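You operate a simulated robot arm through the tools that you are given. There is no shell and no other tool.

You are at the controls of a simulated robot arm. One attempt, no reset.

## Task
Sand the rough patch off the beige block, then wax its top.
Fine: use the grey sanding pad; clear wax on the black grip pad; sanding pad and grip pad go back, the tin is closed. A coat counts when it lies all over at full strength: go over it till it gets no stronger. What is to be rubbed or washed off counts as gone when no trace of it is left.

It is judged by the outcome, as a careful person would: the job done as asked, and still so three seconds after it is handed in. It fails if anything else is knocked over, pushed out of place, dropped, spilled or broken.

## Robot
A 7-joint arm with a two-finger parallel gripper, fixed in place. Base frame: the origin is on the floor under the middle of its stand, x ahead of it, y to its left, z up; the work surface is at about z = 880. Readings come in mm, rad, newtons and seconds.
It reaches about 910 mm from its shoulder. Its first joint turns from -2.897 to 2.897 rad. Payload 3.43 kg.
The TCP is the grasp point between the finger pads, 30 mm short of the fingertips. In the tool frame z runs along the fingers and y along their closing line. The gripper opens to 94 mm. The fingers are 28 mm wide and 10 mm thick; the gripper's body (50 by 96 mm) begins 55 mm behind the TCP.
Orientation is that of the tool frame in the base frame, as a unit quaternion [w, x, y, z]. With the fingers straight down and closing along the base's y, the tool's x points along the base's -x, its y along +y and its z along -z.

## Interface
- The arm moves only by the tool apply_moves. Its argument "plan" is a list of rows, each an object of numbers (a shift or turn left out is 0, a gripper value left out holds the last): "x", "y", "z": the shift along the tool's x, y, z in mm; "wx", "wy", "wz": the turn, a rotation vector about the tool's x, y, z in rad; "gripper": the finger opening in mm, from 0 to 94. In form: [{"x": .., "y": .., "z": .., "wx": .., "wy": .., "wz": .., "gripper": ..}, ...]. A call has 1 to 20 rows; each row is the pose to reach, as a shift and turn from the pose commanded when the call began, along the tool's axes at that moment. A row lasts 0.2 s, in which the tool goes at most 50 mm and 0.15 rad; a call with a longer step from one row to the next is refused whole, and so is a gripper value outside its range. Where a pose cannot be reached the arm comes as near as it can. A force on the tool above 40 N (or 10 N above the force at the start of the call, whichever is more), or a blocked arm, ends the call early, and 0.2 s more pass. The fingers move at their own pace (about 45 mm/s each) and stop on an object; they squeeze with about 30 N. The grip force told is the motor's: it shows also when the fingers shut on nothing. Time passes only in rows, and 0.2 s behind the last, so rows that repeat a pose let the fingers close. The reply holds the time, the measured pose of the TCP, the force on the tool along the base axes, the opening and the grip force, in the units named above and with some noise, with the torque about the TCP (base axes, N m) and any sound that the robot's microphone picked up.
- Cameras (640 x 400 px; columns grow to the right, rows downward): "scene" is fixed at [388.5, -497.7, 1499.3]; the picture's right is [0.66, -0.76, 0.00], its down [-0.66, -0.57, -0.50] and it looks along [0.37, 0.33, -0.87] (base axes); focal length 214 px, centre (320, 200). "wrist" rides on the gripper at [76, 14, -102] in the tool frame; the picture's right is [-0.18, 0.98, 0.00], its down [-0.75, -0.14, -0.64] and it looks along [-0.63, -0.12, 0.77] (tool axes); focal length 243 px, centre (320, 200). There is no depth. A picture from a camera that has moved, and an enlarged one, comes with that camera's place and axes in the base frame and with its lens. The place of the scene camera against the robot may be out by one fixed shift of up to 25 mm in any direction.
- camera(camera): a new picture of that camera. It takes no simulated time.
- slide_trunk(by): slides the trunk up (or, below 0, down) by that many mm; the arm rides with it, the base frame stays. It gives what a move gives, with no picture.
- zoom(camera, box): a new picture of the part [left, top, right, bottom] of that camera's present view, enlarged. It takes no simulated time.
- finish_job(): hands the job in; it is judged then, once.

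Nothing tells you positions but the pictures and the camera data. Unless the task says otherwise, let go and move clear before handing in.

The tools are called after "Emit:" as a command line: name --argument value ..., lists and objects as JSON in quotes. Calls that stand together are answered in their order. apply_moves: Moves the arm, as the interface text tells. Its arguments: {"type":"object","properties":{"plan":{"type":"array","items":{"type":"object","properties":{"x":{"type":"number"},"y":{"type":"number"},"z":{"type":"number"},"wx":{"type":"number"},"wy":{"type":"number"},"wz":{"type":"number"},"gripper":{"type":"number"}}}}},"required":["plan"]} The other tools are called the same way: slide_trunk (by) moves the trunk up or down; camera (camera) takes a picture; zoom (camera, box) takes an enlarged picture of a part of a camera's view; finish_job () hands the job in.

At the start:

```text
time: 0.0
position: [528.8, -386.4, 1256.9]
tcp_rot: [0.0, 0.0, 1.0, 0.0]
wrist_force: [-0.1, -0.1, 0.3]
ft_torque: [-0.01, 0.01, -0.04]
width: 93.7
grasp_force: 0.1
trunk travel left (down, up): [-500.0, 110.0]
```

scene: 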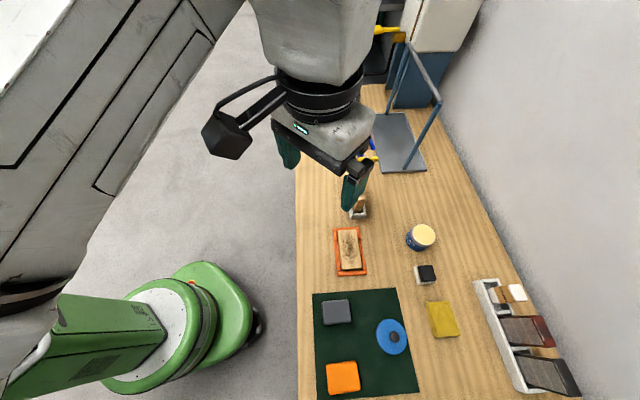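
wrist: 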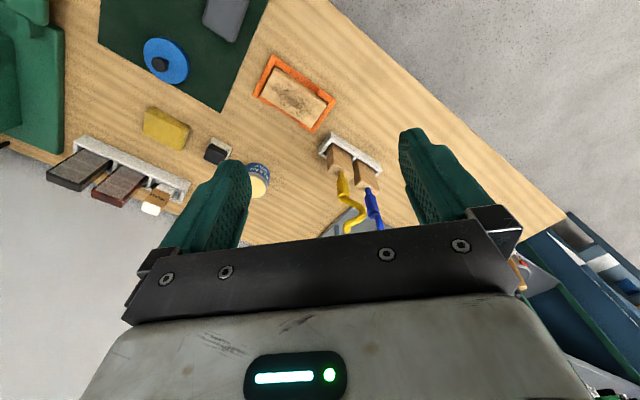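

I see a bench with a beige block in an orange frame, a green mat with a grey pad, blue disc and orange pad, a tin, a small black grip pad, a yellow sponge and a rack of brushes or blocks. I'll take closer looks before moving.

Emit:
zoom --camera "scene" --box '[290, 200, 450, 300]'

Emit:
zoom --camera "scene" --box '[300, 280, 480, 400]'

Emit:
zoom --camera "scene" --box '[400, 260, 600, 400]'

Emit:
zoom --camera "wrist" --box '[40, 0, 400, 240]'

```text
4.00 times, centred on (370, 250) of scene
camera zoom: at [388.5, -497.7, 1499.3], right [0.66, -0.76, 0.0], down [-0.66, -0.57, -0.5], along [0.37, 0.33, -0.87], focal length 858 px, centre (120, 0)
```

zoom: 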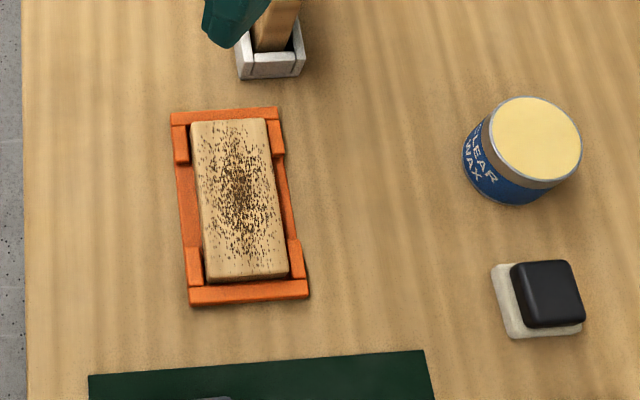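

```text
3.33 times, centred on (390, 340) of scene
camera zoom: at [388.5, -497.7, 1499.3], right [0.66, -0.76, 0.0], down [-0.66, -0.57, -0.5], along [0.37, 0.33, -0.87], focal length 715 px, centre (87, -267)
```

zoom: 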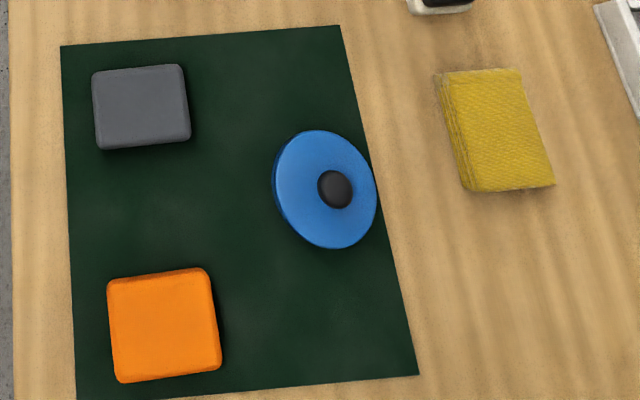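

```text
2.86 times, centred on (500, 330) of scene
camera zoom: at [388.5, -497.7, 1499.3], right [0.66, -0.76, 0.0], down [-0.66, -0.57, -0.5], along [0.37, 0.33, -0.87], focal length 613 px, centre (-194, -171)
```

zoom: 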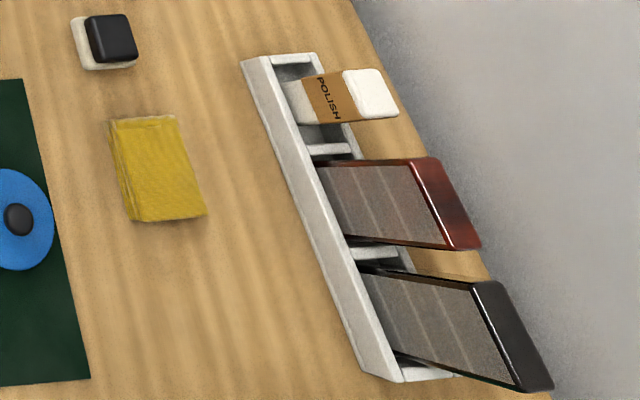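

```text
1.67 times, centred on (220, 120) of wrist
camera zoom: at [453.7, -372.5, 1359.1], right [0.18, 0.98, 0.0], down [0.75, -0.14, 0.64], along [0.63, -0.12, -0.77], focal length 404 px, centre (487, 333)
```

zoom: 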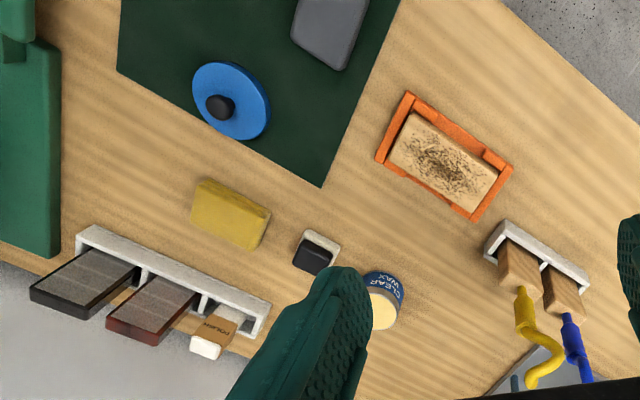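

The wrist camera and scene camera agree on the block at about (576, -445). I'll move the arm to bring the wrist camera over the mat, tin and grip pad for a closer look.

Emit:
apply_moves --plan '[{"x": 20, "y": -30, "z": 10}, {"x": 45, "y": -60, "z": 20}, {"x": 70, "y": -95, "z": 30}, {"x": 95, "y": -125, "z": 40}, {"x": 115, "y": -155, "z": 50}, {"x": 129, "y": -174, "z": 57}]'

Emit:
camera --camera "wrist"

Emit:
camera --camera "scene"

```text
time: 1.4
position: [399.0, -559.5, 1201.4]
tcp_rot: [0.001, 0.001, 1.0, 0.0]
wrist_force: [-0.4, 0.3, -0.5]
ft_torque: [0.02, -0.01, 0.01]
width: 94.1
grasp_force: 0.0
trunk travel left (down, up): [-500.0, 110.0]
```

```text
taken
camera wrist: at [324.1, -545.9, 1302.5], right [0.18, 0.98, 0.0], down [0.75, -0.14, 0.64], along [0.63, -0.12, -0.77], focal length 243 px, centre (320, 200)
```

wrist: 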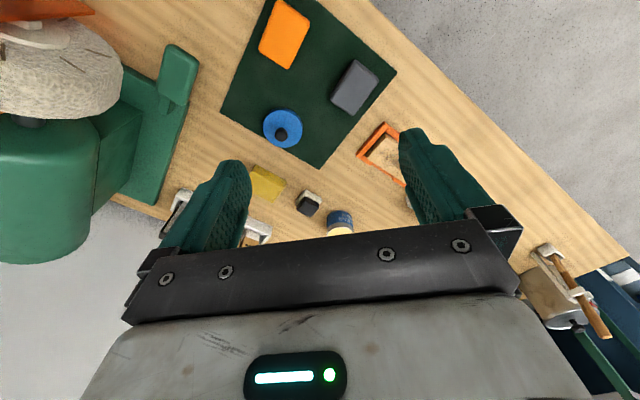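

```text
taken
```

scene: 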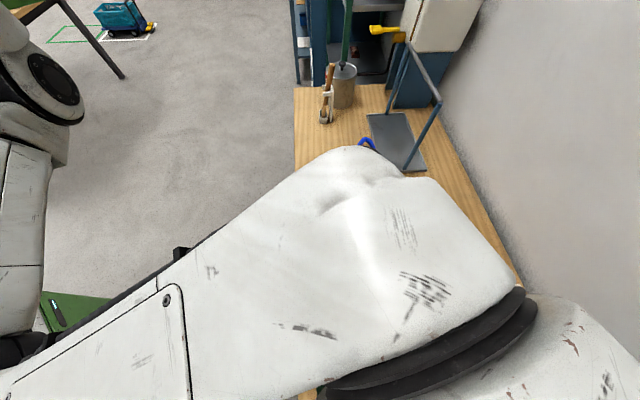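

Emit:
zoom --camera "wrist" --box '[210, 0, 410, 125]'

Emit:
zoom --camera "wrist" --box '[240, 120, 420, 240]'

```text
3.20 times, centred on (310, 62) of wrist
camera zoom: at [324.1, -545.9, 1302.5], right [0.18, 0.98, 0.0], down [0.75, -0.14, 0.64], along [0.63, -0.12, -0.77], focal length 776 px, centre (352, 640)
```

zoom: 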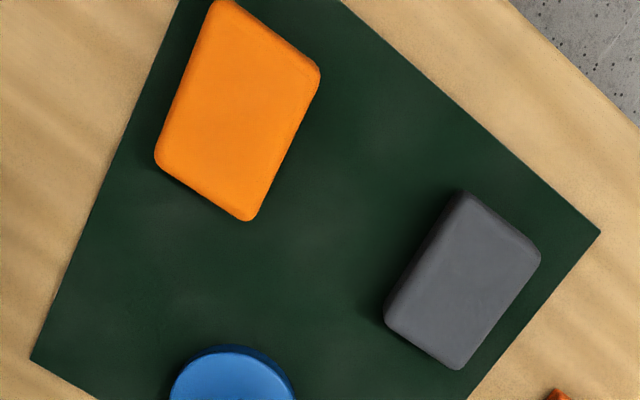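

```text
3.33 times, centred on (330, 180) of wrist
camera zoom: at [324.1, -545.9, 1302.5], right [0.18, 0.98, 0.0], down [0.75, -0.14, 0.64], along [0.63, -0.12, -0.77], focal length 809 px, centre (287, 267)
```

zoom: 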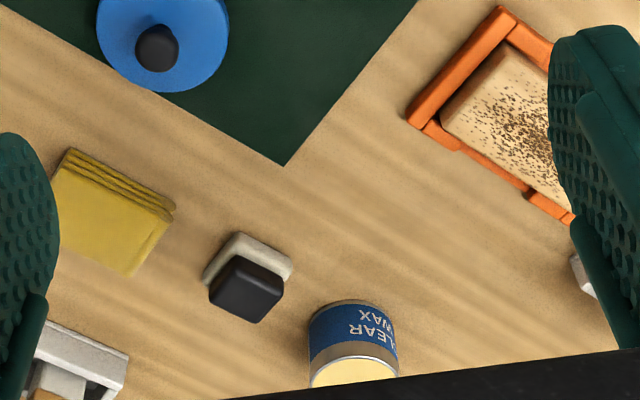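

The tin seems to be open, and the blue disc with the black knob looks like its lid, lying on the mat. The grey pad is at about (443, -512), turned about 45°, and I'll turn the gripper to match and look closer at it.

Emit:
apply_moves --plan '[{"x": -7, "y": 8, "z": 20, "wz": 0.131}, {"x": -14, "y": 16, "z": 40, "wz": 0.262}, {"x": -21, "y": 24, "z": 60, "wz": 0.393}, {"x": -28, "y": 32, "z": 80, "wz": 0.524}, {"x": -35, "y": 40, "z": 100, "wz": 0.655}, {"x": -44, "y": 48, "z": 121, "wz": 0.785}]'

Emit:
camera --camera "wrist"

Emit:
camera --camera "scene"

```text
time: 2.8
position: [444.1, -511.4, 1078.9]
tcp_rot: [0.0, 0.385, 0.923, 0.0]
wrist_force: [0.0, -0.1, 1.2]
ft_torque: [0.0, -0.04, 0.01]
width: 94.0
grasp_force: 0.1
trunk travel left (down, up): [-500.0, 110.0]
```

```text
taken
camera wrist: at [400.5, -447.7, 1180.5], right [0.83, 0.56, 0.0], down [0.43, -0.63, 0.64], along [0.36, -0.53, -0.77], focal length 243 px, centre (320, 200)
```

wrist: 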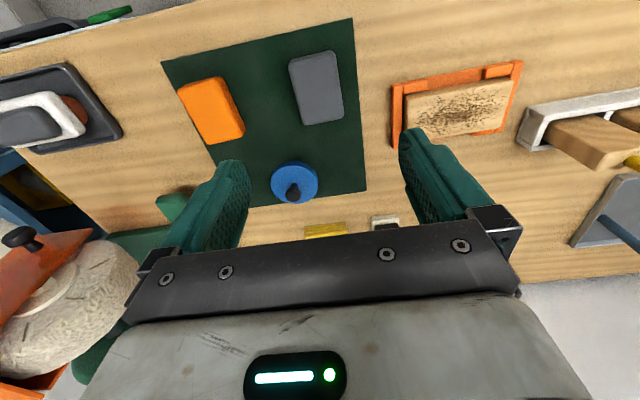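

```text
taken
```

scene: 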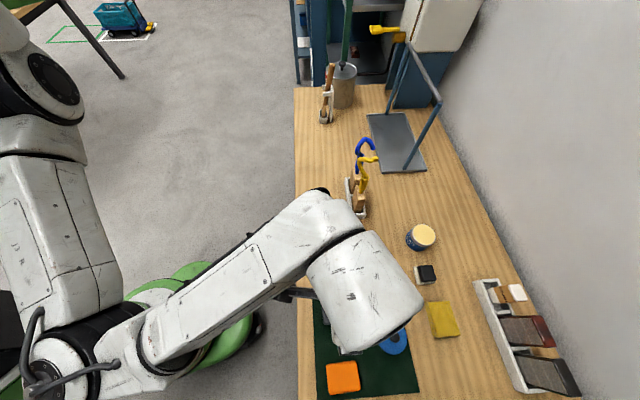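

Emit:
zoom --camera "wrist" --box '[260, 30, 400, 130]'

Emit:
zoom --camera "wrist" --box '[380, 40, 540, 160]'

Emit:
zoom --camera "wrist" --box '[240, 140, 400, 240]'

```text
4.00 times, centred on (330, 80) of wrist
camera zoom: at [400.5, -447.7, 1180.5], right [0.83, 0.56, 0.0], down [0.43, -0.63, 0.64], along [0.36, -0.53, -0.77], focal length 970 px, centre (280, 680)
```

zoom: 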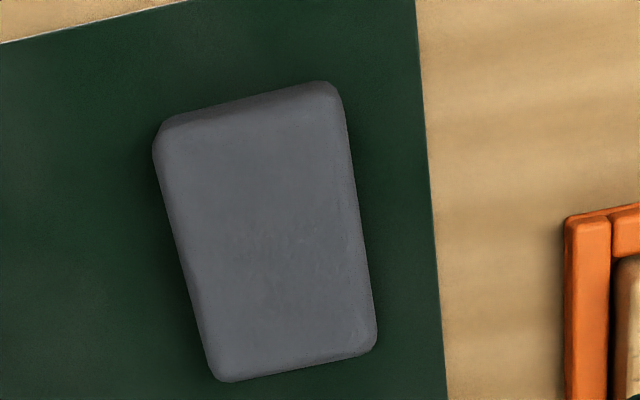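

```text
3.33 times, centred on (460, 100) of wrist
camera zoom: at [400.5, -447.7, 1180.5], right [0.83, 0.56, 0.0], down [0.43, -0.63, 0.64], along [0.36, -0.53, -0.77], focal length 809 px, centre (-147, 533)
```

zoom: 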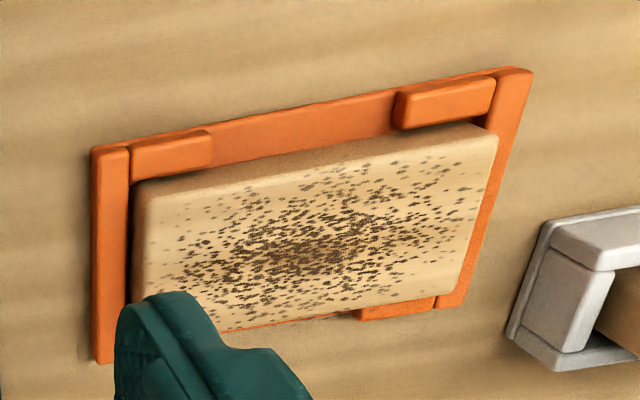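

```text
4.00 times, centred on (320, 190) of wrist
camera zoom: at [400.5, -447.7, 1180.5], right [0.83, 0.56, 0.0], down [0.43, -0.63, 0.64], along [0.36, -0.53, -0.77], focal length 970 px, centre (320, 240)
```

zoom: 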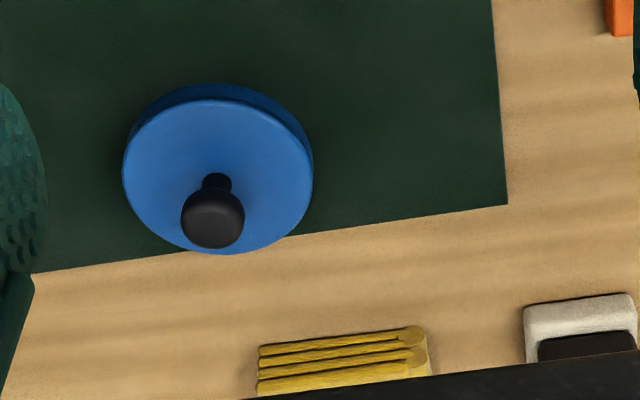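

I now have the grey pad at about (443, -514), roughly 48 × 67 mm, with its short side along the gripper's closing line. I'll come down over it and check the clearance.

Emit:
apply_moves --plan '[{"x": -0.5, "y": -0.7, "z": 40}, {"x": -1, "y": -1.5, "z": 80}, {"x": -1.5, "y": -2.2, "z": 115}, {"x": -1.5, "y": -2.2, "z": 115}]'

Emit:
camera --camera "wrist"

Emit:
zoom --camera "wrist" --box '[240, 80, 400, 200]'

```text
time: 3.8
position: [444.1, -514.8, 962.0]
tcp_rot: [0.0, 0.383, 0.924, 0.0]
wrist_force: [0.8, 0.9, -0.2]
ft_torque: [0.02, -0.01, 0.03]
width: 94.1
grasp_force: 0.1
trunk travel left (down, up): [-500.0, 110.0]
```

```text
taken
camera wrist: at [400.3, -451.4, 1064.7], right [0.83, 0.56, 0.0], down [0.43, -0.63, 0.64], along [0.36, -0.53, -0.77], focal length 243 px, centre (320, 200)
```

wrist: 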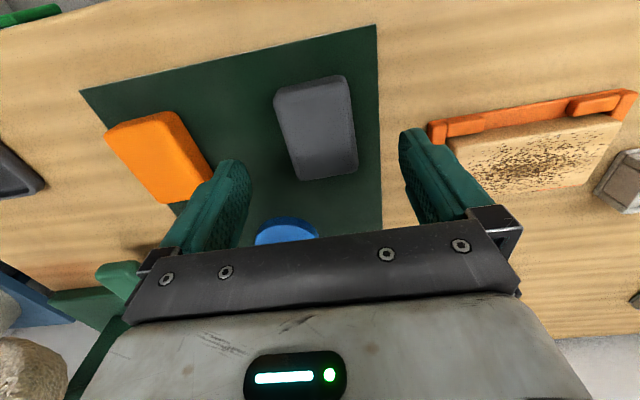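

```text
3.33 times, centred on (320, 140) of wrist
camera zoom: at [400.3, -451.4, 1064.7], right [0.83, 0.56, 0.0], down [0.43, -0.63, 0.64], along [0.36, -0.53, -0.77], focal length 809 px, centre (320, 400)
```

zoom: 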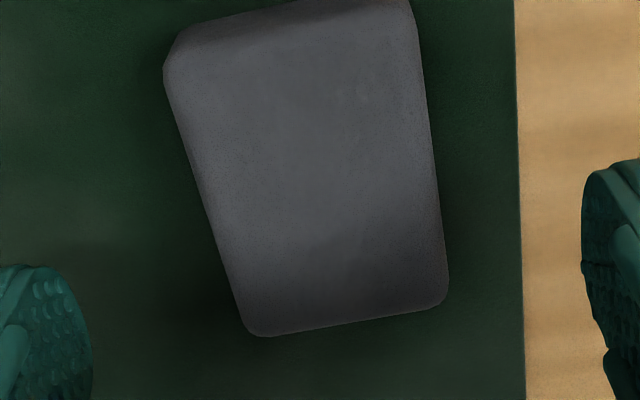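

The pad top is at about z 902 and the mat at about 882. I'll narrow the fingers, descend until the tips are about 4–5 mm above the mat, and grip.

Emit:
apply_moves --plan '[{"z": 0, "gripper": 72}, {"z": 15, "gripper": 72}, {"z": 30, "gripper": 72}, {"z": 45, "gripper": 72}, {"z": 45, "gripper": 40}, {"z": 45, "gripper": 40}, {"z": 45, "gripper": 40}]'

Emit:
camera --camera "wrist"

```text
time: 5.4
position: [442.5, -514.1, 917.9]
tcp_rot: [0.0, 0.382, 0.924, 0.0]
wrist_force: [-0.3, 0.2, 0.3]
ft_torque: [-0.02, 0.0, -0.04]
width: 48.3
grasp_force: 30.5
trunk travel left (down, up): [-500.0, 110.0]
```

```text
taken
camera wrist: at [400.4, -450.7, 1020.5], right [0.83, 0.56, 0.0], down [0.43, -0.63, 0.64], along [0.36, -0.53, -0.77], focal length 243 px, centre (320, 200)
```

wrist: 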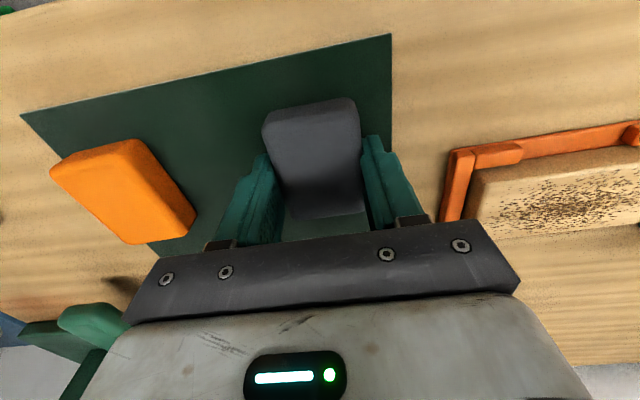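

The pad is held (48 mm, 30 N). I'll lift it and look at the block and its frame to get heights.

Emit:
apply_moves --plan '[{"z": -20}, {"z": -50}, {"z": -80}, {"z": -110}, {"y": 20, "z": -110}, {"y": 50, "z": -110}]'

Emit:
camera --camera "wrist"

Emit:
zoom --camera "wrist" --box '[370, 40, 570, 165]'

Emit:
camera --camera "scene"

```text
time: 6.8
position: [479.2, -478.0, 1029.2]
tcp_rot: [0.0, 0.383, 0.924, 0.0]
wrist_force: [-0.4, -0.2, 0.1]
ft_torque: [0.01, 0.02, 0.0]
width: 48.4
grasp_force: 30.3
trunk travel left (down, up): [-500.0, 110.0]
```

```text
taken
camera wrist: at [436.5, -414.9, 1130.7], right [0.83, 0.56, 0.0], down [0.43, -0.63, 0.64], along [0.36, -0.53, -0.77], focal length 243 px, centre (320, 200)
```

wrist: 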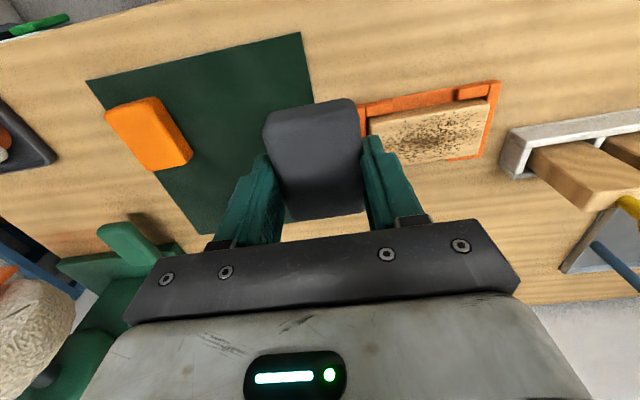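

```text
3.20 times, centred on (470, 102) of wrist
camera zoom: at [436.5, -414.9, 1130.7], right [0.83, 0.56, 0.0], down [0.43, -0.63, 0.64], along [0.36, -0.53, -0.77], focal length 776 px, centre (-160, 512)
```

zoom: 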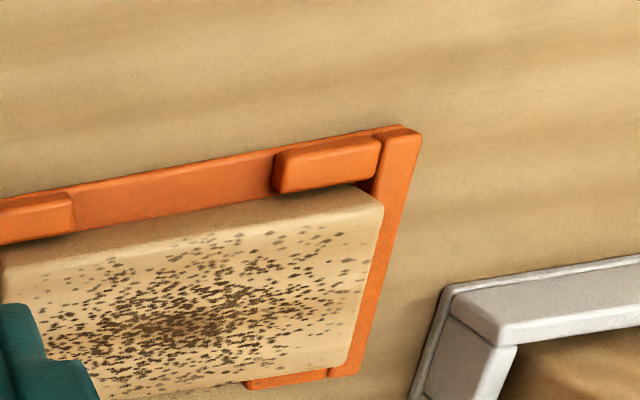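

```text
taken
```

scene: 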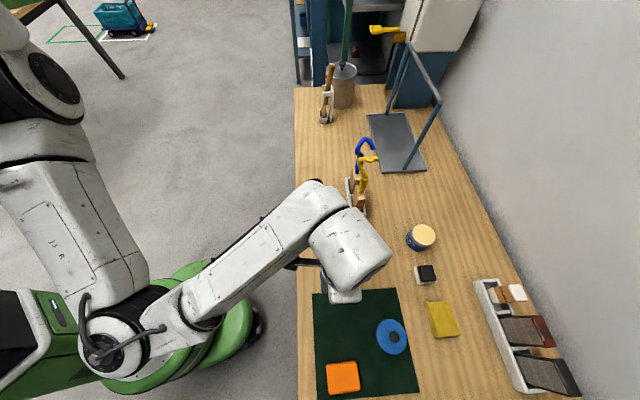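

The block top looks to be around z 910. I'll shift sideways for an unobstructed look at the whole block to pin down its corners.

Emit:
apply_moves --plan '[{"y": -30, "z": -20}, {"y": -50, "z": -40}]'

Emit:
zoom --camera "wrist" --box '[380, 40, 540, 140]'

Emit:
zoom --camera "scene" --box '[300, 210, 420, 290]'

```text
time: 7.4
position: [442.8, -514.6, 1070.1]
tcp_rot: [0.0, 0.383, 0.924, 0.0]
wrist_force: [-0.2, -0.2, -0.1]
ft_torque: [-0.02, 0.01, 0.0]
width: 48.4
grasp_force: 30.4
trunk travel left (down, up): [-500.0, 110.0]
```

```text
4.00 times, centred on (460, 90) of wrist
camera zoom: at [400.2, -450.4, 1172.4], right [0.83, 0.56, 0.0], down [0.43, -0.63, 0.64], along [0.36, -0.53, -0.77], focal length 970 px, centre (-240, 640)
```

zoom: 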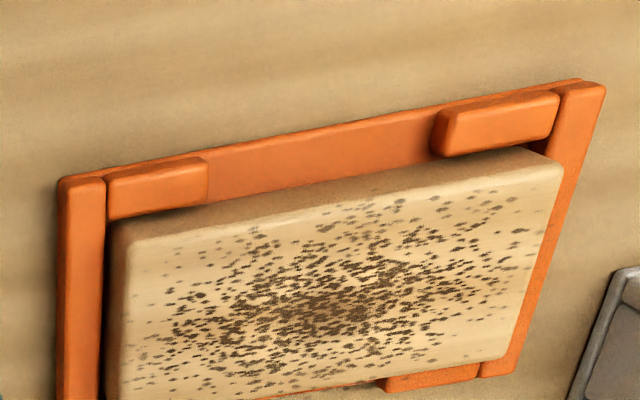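

```text
5.00 times, centred on (360, 250) of scene
camera zoom: at [388.5, -497.7, 1499.3], right [0.66, -0.76, 0.0], down [-0.66, -0.57, -0.5], along [0.37, 0.33, -0.87], focal length 1072 px, centre (120, -50)
```

zoom: 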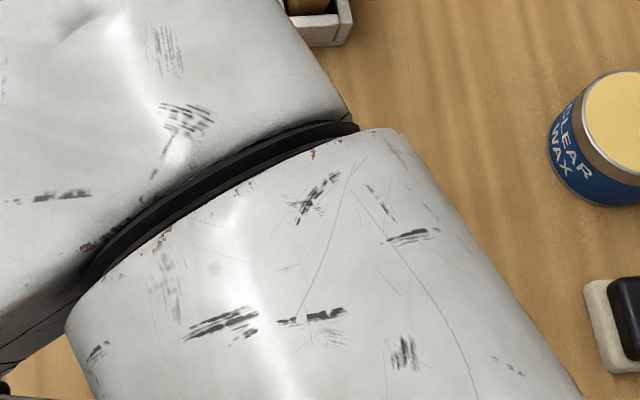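

The block spans about 106 × 52 mm, centred near (583, -445), turned 45°, with its top near z 910 above the orange frame. I'll carry the pad over it and stop about 25 mm above.

Emit:
apply_moves --plan '[{"x": -10, "y": 30, "z": 5}, {"x": -20, "y": 60, "z": 15}, {"x": -30, "y": 90, "z": 30}, {"x": -40, "y": 120, "z": 50}, {"x": -48.4, "y": 148.2, "z": 75}, {"x": -48.4, "y": 148.2, "z": 98.9}, {"x": -48.4, "y": 148.2, "z": 98.9}]'

Emit:
camera --camera "wrist"

Emit:
zoom --camera "scene" --box '[290, 180, 450, 300]'

```text
time: 9.0
position: [581.7, -444.3, 969.4]
tcp_rot: [0.0, 0.383, 0.924, 0.001]
wrist_force: [-0.1, -0.9, -0.4]
ft_torque: [0.01, 0.04, 0.0]
width: 48.7
grasp_force: 29.9
trunk travel left (down, up): [-500.0, 110.0]
```

```text
taken
camera wrist: at [538.4, -380.8, 1072.6], right [0.83, 0.56, 0.0], down [0.43, -0.63, 0.64], along [0.36, -0.53, -0.77], focal length 243 px, centre (320, 200)
```

wrist: 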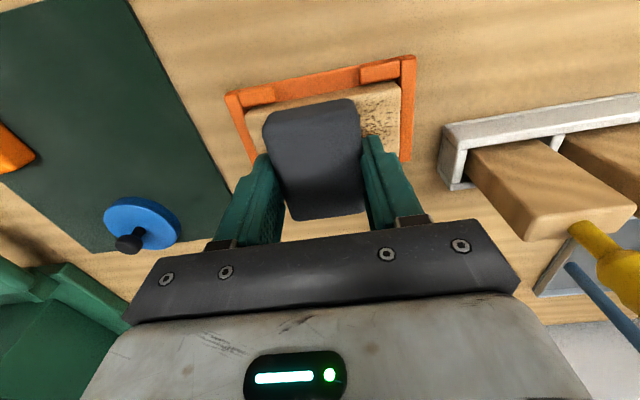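

```text
3.33 times, centred on (370, 240) of scene
camera zoom: at [388.5, -497.7, 1499.3], right [0.66, -0.76, 0.0], down [-0.66, -0.57, -0.5], along [0.37, 0.33, -0.87], focal length 715 px, centre (153, 67)
```

zoom: 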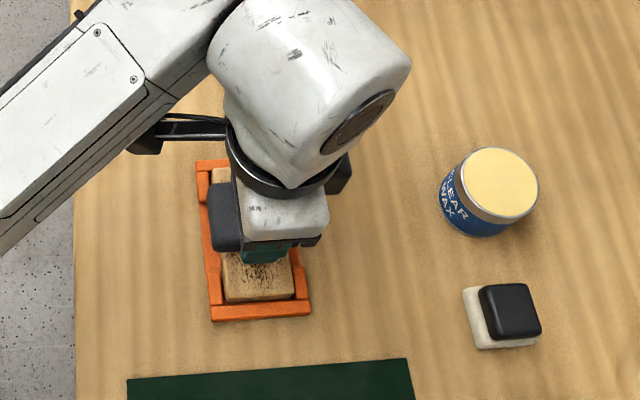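

Emit:
apply_moves --plan '[{"z": 8}, {"z": 14}, {"z": 18}, {"z": 20}]'

```text
time: 10.0
position: [582.1, -444.9, 950.2]
tcp_rot: [0.0, 0.382, 0.924, 0.0]
wrist_force: [0.3, -0.1, -0.6]
ft_torque: [-0.02, 0.03, 0.04]
width: 48.7
grasp_force: 30.1
trunk travel left (down, up): [-500.0, 110.0]
```

Emit:
apply_moves --plan '[{"z": 1}, {"z": 2}, {"z": 3}]'

```text
time: 10.8
position: [580.7, -443.8, 948.0]
tcp_rot: [0.001, 0.383, 0.924, 0.001]
wrist_force: [-0.4, -0.5, -0.1]
ft_torque: [0.0, 0.0, 0.02]
width: 48.5
grasp_force: 30.1
trunk travel left (down, up): [-500.0, 110.0]
```

Emit:
apply_moves --plan '[{"z": 1}, {"z": 2}, {"z": 3}]'

```text
time: 11.6
position: [582.3, -445.3, 944.5]
tcp_rot: [0.0, 0.383, 0.924, 0.0]
wrist_force: [0.3, 0.2, -0.4]
ft_torque: [-0.01, 0.0, 0.0]
width: 48.2
grasp_force: 29.5
trunk travel left (down, up): [-500.0, 110.0]
```

Emit:
apply_moves --plan '[{"z": 1}, {"z": 2}, {"z": 2}]'

Emit:
apply_moves --plan '[{"z": 1}, {"z": 2}, {"z": 2}]'

```text
time: 12.4
position: [583.6, -443.8, 942.9]
tcp_rot: [0.0, 0.382, 0.924, 0.0]
wrist_force: [-0.6, -0.3, 0.5]
ft_torque: [0.04, 0.03, 0.0]
width: 48.6
grasp_force: 30.1
trunk travel left (down, up): [-500.0, 110.0]
```

```text
time: 13.2
position: [582.8, -444.7, 940.4]
tcp_rot: [0.0, 0.382, 0.924, 0.0]
wrist_force: [0.1, 0.0, -0.6]
ft_torque: [-0.04, 0.03, 0.01]
width: 48.5
grasp_force: 30.1
trunk travel left (down, up): [-500.0, 110.0]
```

No contact yet at z 940, so I'll look at the gap before going lower.

Emit:
camera --camera "wrist"

Emit:
zoom --camera "wrist" --box '[220, 60, 420, 200]'

Emit:
zoom --camera "scene" --box '[320, 210, 400, 290]'

```text
taken
camera wrist: at [539.4, -380.7, 1042.4], right [0.83, 0.56, 0.0], down [0.43, -0.63, 0.64], along [0.36, -0.53, -0.77], focal length 243 px, centre (320, 200)
```

wrist: 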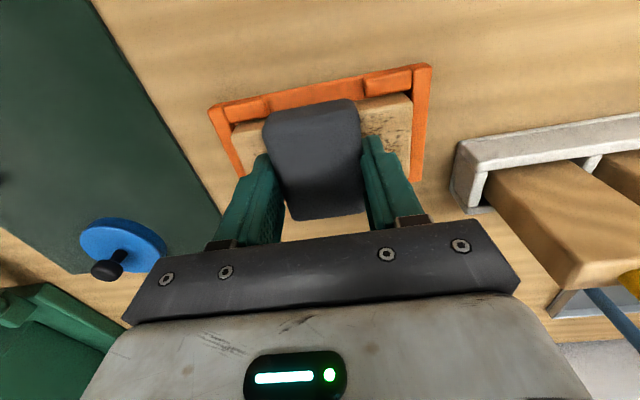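

```text
2.86 times, centred on (320, 130) of wrist
camera zoom: at [539.4, -380.7, 1042.4], right [0.83, 0.56, 0.0], down [0.43, -0.63, 0.64], along [0.36, -0.53, -0.77], focal length 693 px, centre (320, 400)
```

zoom: 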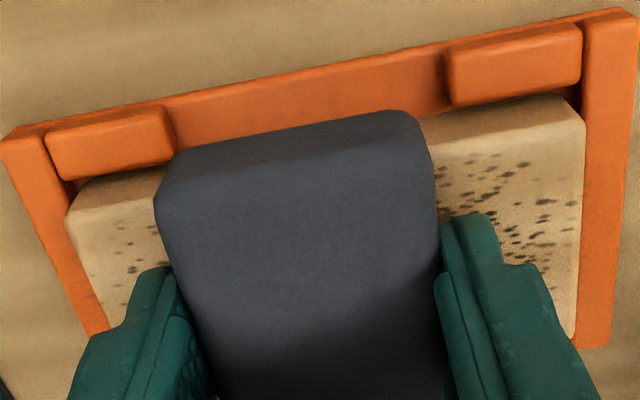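

```text
5.00 times, centred on (360, 250) of scene
camera zoom: at [388.5, -497.7, 1499.3], right [0.66, -0.76, 0.0], down [-0.66, -0.57, -0.5], along [0.37, 0.33, -0.87], focal length 1072 px, centre (120, -50)
```

zoom: 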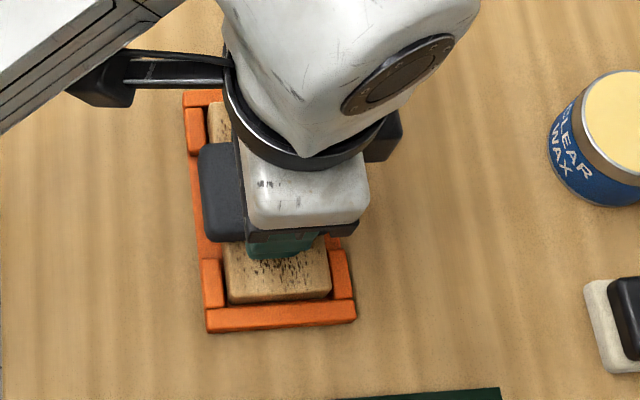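

Emit:
apply_moves --plan '[{"z": 1}, {"z": 2}, {"z": 2}]'

Emit:
apply_moves --plan '[{"z": 1}, {"z": 2}, {"z": 2}]'

```text
time: 14.0
position: [581.5, -445.6, 938.6]
tcp_rot: [0.001, 0.383, 0.924, 0.0]
wrist_force: [1.1, 2.5, 14.0]
ft_torque: [0.18, 0.05, 0.02]
width: 48.2
grasp_force: 29.7
trunk travel left (down, up): [-500.0, 110.0]
```

```text
time: 14.8
position: [582.3, -445.2, 937.8]
tcp_rot: [0.001, 0.382, 0.924, -0.001]
wrist_force: [2.8, -1.7, 29.0]
ft_torque: [-0.04, -0.09, 0.01]
width: 48.8
grasp_force: 30.5
trunk travel left (down, up): [-500.0, 110.0]
```

Contact comes at about z 939.5 commanded, with roughly 7 N per mm. I'll back off to about 14 N and make a gentle stroke along the whole block.

Emit:
apply_moves --plan '[{"z": -2}, {"y": -8, "z": -2}, {"y": -16, "z": -2}, {"y": -24, "z": -2}, {"y": -32, "z": -2}, {"y": -24, "z": -2}, {"y": -16, "z": -2}, {"y": -8, "z": -2}, {"y": 0, "z": -2}, {"y": 8, "z": -2}, {"y": 16, "z": -2}, {"y": 24, "z": -2}, {"y": 32, "z": -2}, {"y": 24, "z": -2}, {"y": 16, "z": -2}, {"y": 8, "z": -2}, {"y": 0, "z": -2}]'

Emit:
zoom --camera "wrist" --box '[220, 60, 420, 200]'

Emit:
zoom --camera "scene" --box '[320, 210, 400, 290]'

```text
time: 18.4
position: [582.0, -444.2, 939.1]
tcp_rot: [0.0, 0.382, 0.924, 0.0]
wrist_force: [0.1, 0.1, 0.0]
ft_torque: [-0.01, -0.02, 0.01]
width: 48.6
grasp_force: 29.5
trunk travel left (down, up): [-500.0, 110.0]
```

```text
2.86 times, centred on (320, 130) of wrist
camera zoom: at [539.2, -380.9, 1039.9], right [0.83, 0.56, 0.0], down [0.43, -0.63, 0.64], along [0.36, -0.53, -0.77], focal length 693 px, centre (320, 400)
```

zoom: 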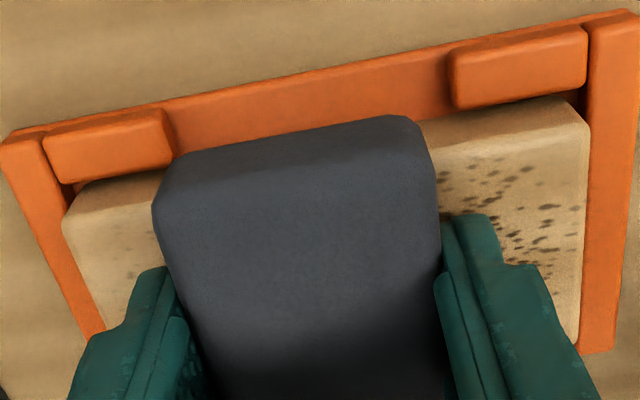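

```text
5.00 times, centred on (360, 250) of scene
camera zoom: at [388.5, -497.7, 1499.3], right [0.66, -0.76, 0.0], down [-0.66, -0.57, -0.5], along [0.37, 0.33, -0.87], focal length 1072 px, centre (120, -50)
```

zoom: 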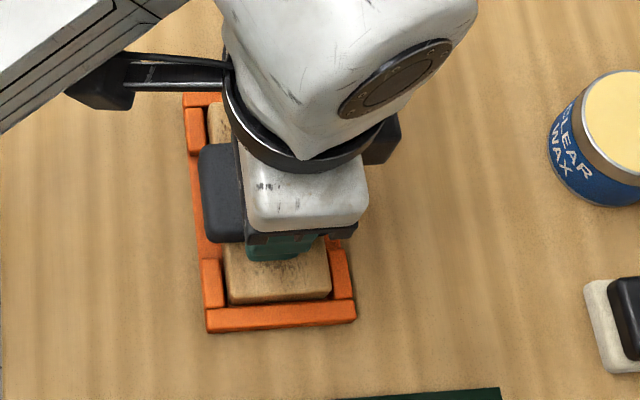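

The left part has faded, so the sanding works, but the pad slipped up slightly in the fingers and contact was lost. I'll find contact again and press more lightly.

Emit:
apply_moves --plan '[{"z": 0.5}, {"z": 1}, {"z": 1}]'

```text
time: 19.2
position: [582.0, -445.3, 937.3]
tcp_rot: [0.0, 0.383, 0.924, 0.0]
wrist_force: [-1.0, 0.7, 7.6]
ft_torque: [0.04, 0.06, -0.01]
width: 48.2
grasp_force: 30.3
trunk travel left (down, up): [-500.0, 110.0]
```

Emit:
apply_moves --plan '[{"y": 8}, {"y": 16}, {"y": 24}, {"y": 32}, {"y": 24}, {"y": 16}, {"y": 8}, {"y": 0}, {"y": -8}, {"y": -16}, {"y": -24}, {"y": -32}, {"y": -24}, {"y": -16}, {"y": -8}, {"y": 0}]'

Emit:
zoom --camera "wrist" --box '[220, 60, 420, 200]'

```text
time: 22.6
position: [583.1, -443.5, 937.0]
tcp_rot: [0.0, 0.382, 0.924, 0.0]
wrist_force: [-1.3, -2.0, 4.9]
ft_torque: [-0.08, 0.05, 0.0]
width: 48.6
grasp_force: 30.6
trunk travel left (down, up): [-500.0, 110.0]
```

```text
2.86 times, centred on (320, 130) of wrist
camera zoom: at [540.0, -381.2, 1039.4], right [0.83, 0.56, 0.0], down [0.43, -0.63, 0.64], along [0.36, -0.53, -0.77], focal length 693 px, centre (320, 400)
```

zoom: 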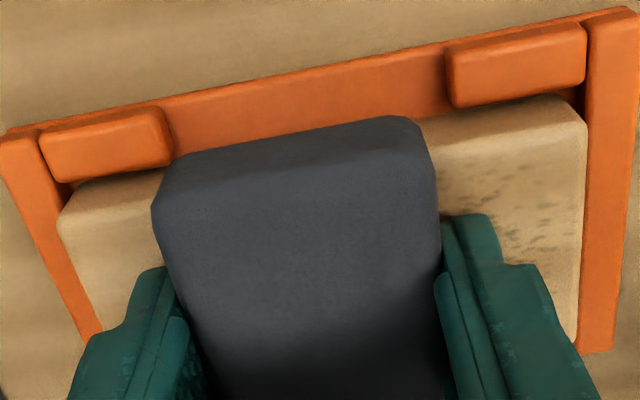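

Good, the right part is fading too. I'll keep making full-length strokes at about 7 N.

Emit:
apply_moves --plan '[{"y": 8, "z": 0.4}, {"y": 17, "z": 0.4}, {"y": 26, "z": 0.4}, {"y": 34, "z": 0.4}, {"y": 26, "z": 0.4}, {"y": 17, "z": 0.4}, {"y": 8, "z": 0.4}, {"y": 0, "z": 0.4}, {"y": -8, "z": 0.4}, {"y": -17, "z": 0.4}, {"y": -26, "z": 0.4}, {"y": -34, "z": 0.4}, {"y": -26, "z": 0.4}, {"y": -17, "z": 0.4}, {"y": -8, "z": 0.4}, {"y": 0, "z": 0.4}]'

Emit:
apply_moves --plan '[{"y": 8}, {"y": 17}, {"y": 26}, {"y": 34}, {"y": 26}, {"y": 17}, {"y": 8}, {"y": 0}, {"y": -8}, {"y": -17}, {"y": -26}, {"y": -34}, {"y": -26}, {"y": -17}, {"y": -8}, {"y": 0}]'

Emit:
zoom --camera "wrist" --box '[220, 60, 420, 200]'

```text
time: 26.0
position: [582.5, -446.0, 937.6]
tcp_rot: [0.0, 0.384, 0.923, -0.001]
wrist_force: [-3.4, -1.9, 7.9]
ft_torque: [-0.05, 0.05, 0.05]
width: 48.6
grasp_force: 30.2
trunk travel left (down, up): [-500.0, 110.0]
```

```text
time: 29.4
position: [582.3, -444.8, 935.9]
tcp_rot: [0.0, 0.384, 0.923, 0.0]
wrist_force: [-6.3, -4.8, 13.8]
ft_torque: [-0.19, 0.16, -0.05]
width: 48.5
grasp_force: 30.2
trunk travel left (down, up): [-500.0, 110.0]
```

```text
2.86 times, centred on (320, 130) of wrist
camera zoom: at [539.4, -380.4, 1038.6], right [0.83, 0.56, 0.0], down [0.43, -0.63, 0.64], along [0.36, -0.53, -0.77], focal length 693 px, centre (320, 400)
```

zoom: 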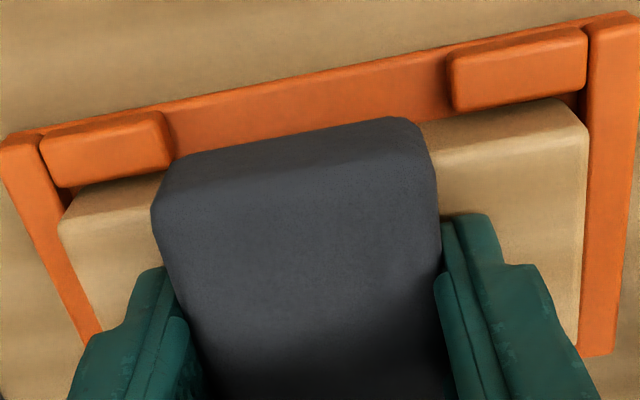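

The visible ends now look clean. I'll lift off and look at the whole top.

Emit:
apply_moves --plan '[{"z": -10}, {"z": -40}, {"z": -80}, {"z": -110, "y": -40}, {"z": -120, "y": -85}, {"z": -130, "y": -130, "x": 20}, {"z": -130, "y": -145, "x": 45}]'

Emit:
camera --camera "wrist"

Emit:
zoom --camera "wrist" --box '[380, 40, 540, 140]'

```text
refused: row 6 steps farther than a row can; nothing moved
```

```text
taken
camera wrist: at [539.4, -380.4, 1038.6], right [0.83, 0.56, 0.0], down [0.43, -0.63, 0.64], along [0.36, -0.53, -0.77], focal length 243 px, centre (320, 200)
```

wrist: 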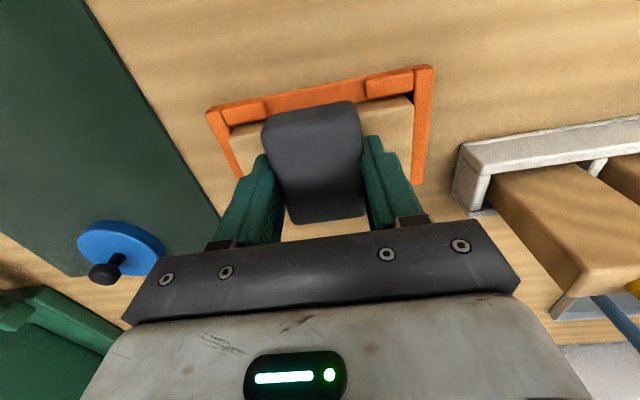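

```text
4.00 times, centred on (460, 90) of wrist
camera zoom: at [539.4, -380.4, 1038.6], right [0.83, 0.56, 0.0], down [0.43, -0.63, 0.64], along [0.36, -0.53, -0.77], focal length 970 px, centre (-240, 640)
```

zoom: 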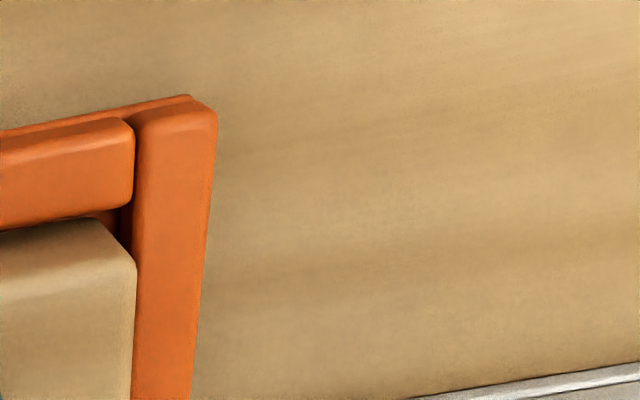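

Emit:
apply_moves --plan '[{"z": -10}, {"z": -40}, {"z": -80}, {"z": -110, "y": -30}, {"z": -120, "y": -65}, {"z": -130, "y": -100, "x": 20}, {"z": -132, "y": -130, "x": 40}, {"z": -132, "y": -148, "x": 48}]'

Emit:
camera --camera "wrist"

Emit:
zoom --camera "wrist" --box '[380, 40, 540, 140]'

Emit:
zoom --camera "scene" --box '[320, 210, 400, 290]'

```text
time: 31.2
position: [445.1, -513.5, 1068.7]
tcp_rot: [0.0, 0.383, 0.924, -0.001]
wrist_force: [0.0, 0.3, -0.4]
ft_torque: [-0.03, -0.02, 0.02]
width: 48.5
grasp_force: 30.2
trunk travel left (down, up): [-500.0, 110.0]
```

```text
taken
camera wrist: at [400.6, -450.5, 1170.7], right [0.82, 0.57, 0.0], down [0.43, -0.63, 0.64], along [0.36, -0.53, -0.77], focal length 243 px, centre (320, 200)
```

wrist: 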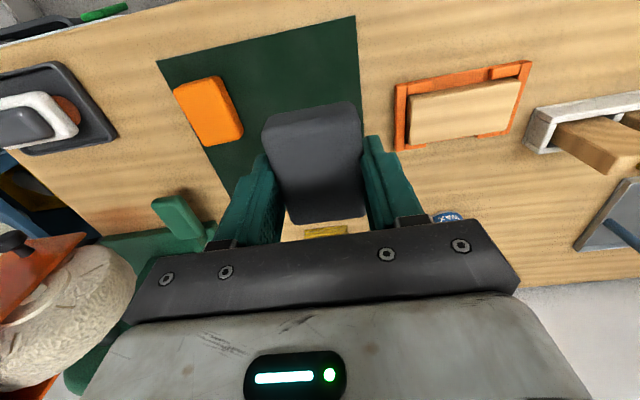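

```text
4.00 times, centred on (460, 90) of wrist
camera zoom: at [400.6, -450.5, 1170.7], right [0.82, 0.57, 0.0], down [0.43, -0.63, 0.64], along [0.36, -0.53, -0.77], focal length 970 px, centre (-240, 640)
```

zoom: 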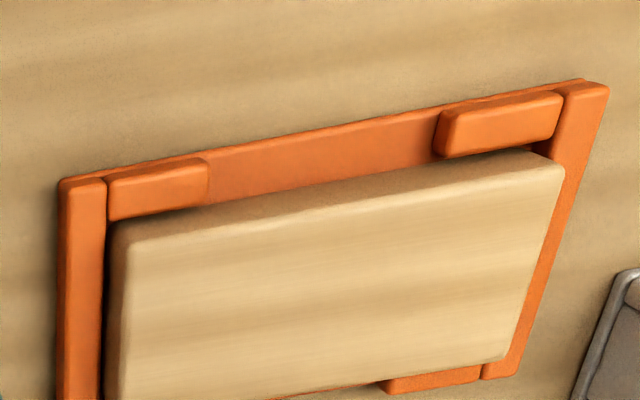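

```text
5.00 times, centred on (360, 250) of scene
camera zoom: at [388.5, -497.7, 1499.3], right [0.66, -0.76, 0.0], down [-0.66, -0.57, -0.5], along [0.37, 0.33, -0.87], focal length 1072 px, centre (120, -50)
```

zoom: 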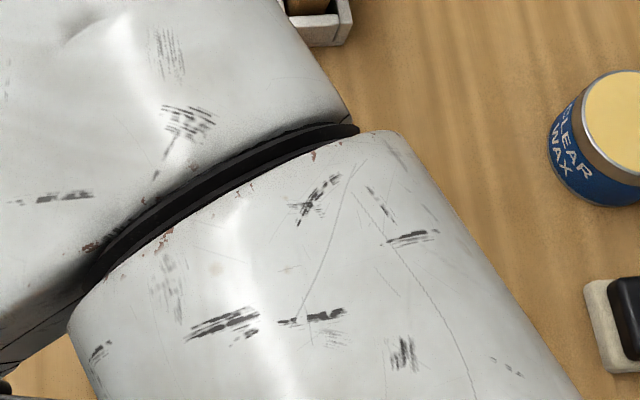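

Emit:
zoom --camera "wrist" --box '[400, 75, 480, 150]'

Emit:
zoom --camera "wrist" --box '[450, 70, 530, 145]'

```text
5.33 times, centred on (440, 112) of wrist
camera zoom: at [400.6, -450.5, 1170.7], right [0.82, 0.57, 0.0], down [0.43, -0.63, 0.64], along [0.36, -0.53, -0.77], focal length 1294 px, centre (-320, 667)
```

zoom: 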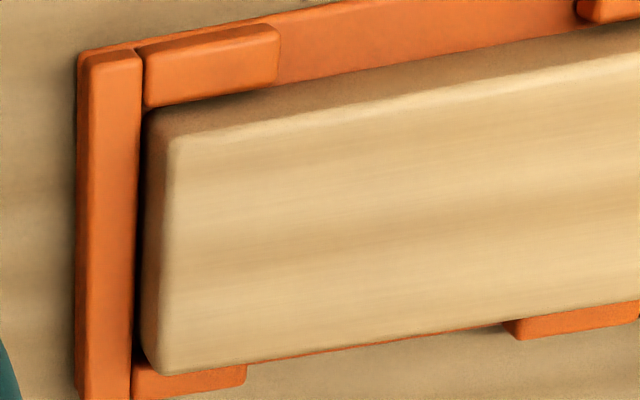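

```text
5.33 times, centred on (490, 108) of wrist
camera zoom: at [400.6, -450.5, 1170.7], right [0.82, 0.57, 0.0], down [0.43, -0.63, 0.64], along [0.36, -0.53, -0.77], focal length 1294 px, centre (-587, 693)
```

zoom: 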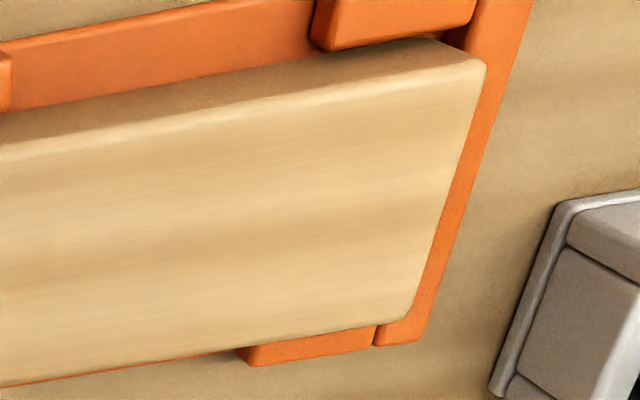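

The top looks clean everywhere. To be sure no faint trace remains, I'll make one more light pass before returning the pad.

Emit:
apply_moves --plan '[{"x": -10, "y": 30, "z": 5}, {"x": -20, "y": 60, "z": 15}, {"x": -30, "y": 90, "z": 30}, {"x": -40, "y": 120, "z": 50}, {"x": -48, "y": 148, "z": 75}, {"x": -48, "y": 148, "z": 105}, {"x": -48, "y": 148, "z": 120}, {"x": -48, "y": 148, "z": 127}, {"x": -48, "y": 148, "z": 130}, {"x": -48, "y": 148, "z": 131.4}, {"x": -48, "y": 148, "z": 131.4}]'

Emit:
apply_moves --plan '[{"y": 8}, {"y": 17}, {"y": 26}, {"y": 34}, {"y": 34, "x": 3}, {"y": 26, "x": 3}, {"y": 17, "x": 3}, {"y": 8, "x": 3}, {"y": 0, "x": 3}, {"y": -8, "x": 3}, {"y": -17, "x": 3}, {"y": -26, "x": 3}, {"y": -34, "x": 3}, {"y": -34, "x": -3}, {"y": -26, "x": -3}, {"y": -17, "x": -3}, {"y": -8, "x": -3}, {"y": 0, "x": -3}]'

Emit:
apply_moves --plan '[{"y": 8}, {"y": 17}, {"y": 26}, {"y": 34}, {"y": 34, "x": 3}, {"y": 26, "x": 3}, {"y": 17, "x": 3}, {"y": 8, "x": 3}, {"y": 0, "x": 3}, {"y": -8, "x": 3}, {"y": -17, "x": 3}, {"y": -26, "x": 3}, {"y": -34, "x": 3}, {"y": -26, "x": 3}, {"y": -17, "x": 3}, {"y": -8, "x": 3}, {"y": 0, "x": 3}]'

```text
time: 33.6
position: [582.5, -443.8, 937.8]
tcp_rot: [-0.001, 0.382, 0.924, 0.0]
wrist_force: [0.4, 0.4, 0.3]
ft_torque: [-0.01, 0.02, -0.01]
width: 48.6
grasp_force: 30.4
trunk travel left (down, up): [-500.0, 110.0]
```

```text
time: 37.4
position: [585.3, -447.8, 937.5]
tcp_rot: [0.001, 0.383, 0.924, 0.0]
wrist_force: [0.3, -0.8, -0.9]
ft_torque: [-0.04, -0.01, 0.01]
width: 48.6
grasp_force: 29.9
trunk travel left (down, up): [-500.0, 110.0]
```

```text
time: 41.0
position: [582.2, -444.9, 936.5]
tcp_rot: [0.0, 0.383, 0.924, 0.0]
wrist_force: [0.1, 0.3, -0.7]
ft_torque: [0.02, -0.05, -0.03]
width: 48.7
grasp_force: 30.6
trunk travel left (down, up): [-500.0, 110.0]
```

No force, so the pad was riding just above the block. I'll lower it in small steps to contact and repeat the pass.

Emit:
apply_moves --plan '[{"z": 0.6}, {"z": 1.2}, {"z": 1.2}]'

```text
time: 41.8
position: [581.6, -445.0, 937.0]
tcp_rot: [0.001, 0.382, 0.924, -0.001]
wrist_force: [-1.1, 1.2, 10.1]
ft_torque: [0.03, 0.0, 0.04]
width: 48.4
grasp_force: 29.9
trunk travel left (down, up): [-500.0, 110.0]
```

Emit:
apply_moves --plan '[{"y": 8}, {"y": 17}, {"y": 26}, {"y": 34}, {"y": 26}, {"y": 17}, {"y": 8}, {"y": 0}, {"y": -8}, {"y": -17}, {"y": -26}, {"y": -34}, {"y": -26}, {"y": -17}, {"y": -8}, {"y": 0}]'

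Emit:
apply_moves --plan '[{"y": 8, "z": 0.3}, {"y": 17, "z": 0.3}, {"y": 26, "z": 0.3}, {"y": 34, "z": 0.3}, {"y": 26, "z": 0.3}, {"y": 17, "z": 0.3}, {"y": 8, "z": 0.3}, {"y": 0, "z": 0.3}, {"y": -8, "z": 0.3}, {"y": -17, "z": 0.3}, {"y": -26, "z": 0.3}, {"y": -34, "z": 0.3}, {"y": -26, "z": 0.3}, {"y": -17, "z": 0.3}, {"y": -8, "z": 0.3}, {"y": 0, "z": 0.3}]'

```text
time: 45.2
position: [580.9, -444.7, 936.2]
tcp_rot: [0.0, 0.384, 0.924, 0.0]
wrist_force: [-6.8, -6.6, 18.0]
ft_torque: [-0.23, 0.19, -0.03]
width: 48.6
grasp_force: 30.0
trunk travel left (down, up): [-500.0, 110.0]
```

```text
time: 48.6
position: [581.4, -444.1, 935.4]
tcp_rot: [0.0, 0.382, 0.924, 0.0]
wrist_force: [-4.7, -3.9, 15.2]
ft_torque: [-0.12, 0.14, -0.03]
width: 48.5
grasp_force: 29.7
trunk travel left (down, up): [-500.0, 110.0]
```

The pad had contact over the whole of both passes. I'll lift, view the block once more from the side, and take the pad back to its spot on the mat.

Emit:
apply_moves --plan '[{"z": -10}, {"z": -40}, {"z": -80}, {"z": -110, "y": -30}, {"z": -120, "y": -65, "x": 10}, {"z": -125, "y": -100, "x": 30}, {"z": -125, "y": -130, "x": 45}, {"z": -125, "y": -148.2, "x": 48.4}, {"z": -125, "y": -148.2, "x": 48.4}]'

Emit:
zoom --camera "wrist" --box '[390, 50, 550, 150]'

Emit:
camera --camera "wrist"

```text
time: 50.6
position: [442.0, -515.4, 1059.7]
tcp_rot: [0.0, 0.383, 0.924, 0.0]
wrist_force: [0.7, -0.4, -0.3]
ft_torque: [-0.03, -0.01, 0.03]
width: 48.7
grasp_force: 29.5
trunk travel left (down, up): [-500.0, 110.0]
```

```text
4.00 times, centred on (470, 100) of wrist
camera zoom: at [399.2, -451.1, 1162.5], right [0.83, 0.56, 0.0], down [0.43, -0.63, 0.64], along [0.36, -0.53, -0.77], focal length 970 px, centre (-280, 600)
```

zoom: 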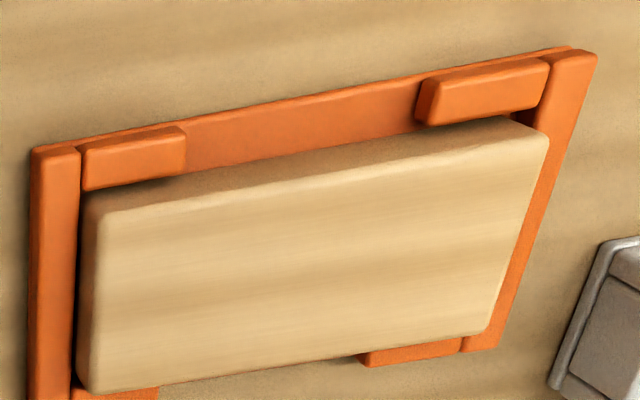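

```text
taken
camera wrist: at [399.2, -451.1, 1162.5], right [0.83, 0.56, 0.0], down [0.43, -0.63, 0.64], along [0.36, -0.53, -0.77], focal length 243 px, centre (320, 200)
```

wrist: 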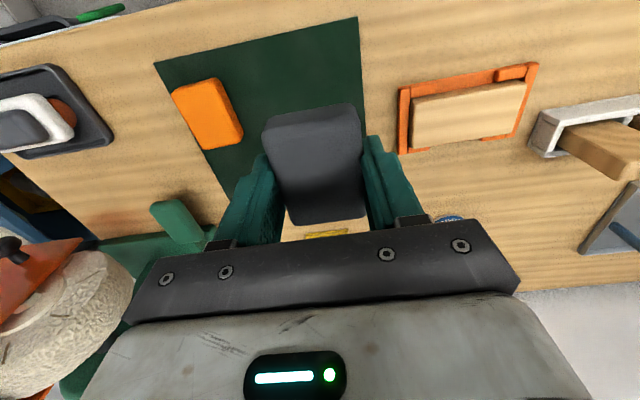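

The block is clean and still seated. Now I lower the pad onto its old spot on the mat.

Emit:
apply_moves --plan '[{"z": 35}, {"z": 70}, {"z": 100}, {"z": 120}, {"z": 132}, {"z": 138}, {"z": 141}, {"z": 142.5}, {"z": 142.5}]'

```text
time: 52.6
position: [442.1, -514.9, 918.3]
tcp_rot: [0.001, 0.383, 0.924, -0.001]
wrist_force: [-0.1, -0.7, 0.1]
ft_torque: [-0.02, -0.02, -0.02]
width: 48.3
grasp_force: 29.9
trunk travel left (down, up): [-500.0, 110.0]
```

Emit:
apply_moves --plan '[{"z": 0.8}, {"z": 1.6}, {"z": 1.6}]'

```text
time: 53.4
position: [444.3, -515.7, 917.5]
tcp_rot: [0.0, 0.383, 0.924, 0.0]
wrist_force: [0.1, -0.5, 0.0]
ft_torque: [0.02, -0.02, 0.0]
width: 48.6
grasp_force: 30.0
trunk travel left (down, up): [-500.0, 110.0]
```

Emit:
apply_moves --plan '[{"z": 0.8}, {"z": 1.5}, {"z": 1.5}]'

```text
time: 54.2
position: [443.6, -515.6, 915.7]
tcp_rot: [0.0, 0.383, 0.924, 0.001]
wrist_force: [0.3, 0.8, -0.1]
ft_torque: [-0.01, 0.0, 0.01]
width: 48.5
grasp_force: 30.2
trunk travel left (down, up): [-500.0, 110.0]
```

Emit:
apply_moves --plan '[{"z": 0.6}, {"z": 1.2}, {"z": 1.2}]'

```text
time: 55.0
position: [444.0, -514.6, 914.9]
tcp_rot: [0.0, 0.383, 0.924, -0.001]
wrist_force: [-0.6, -0.4, 10.3]
ft_torque: [0.15, 0.07, 0.03]
width: 48.7
grasp_force: 29.9
trunk travel left (down, up): [-500.0, 110.0]
```

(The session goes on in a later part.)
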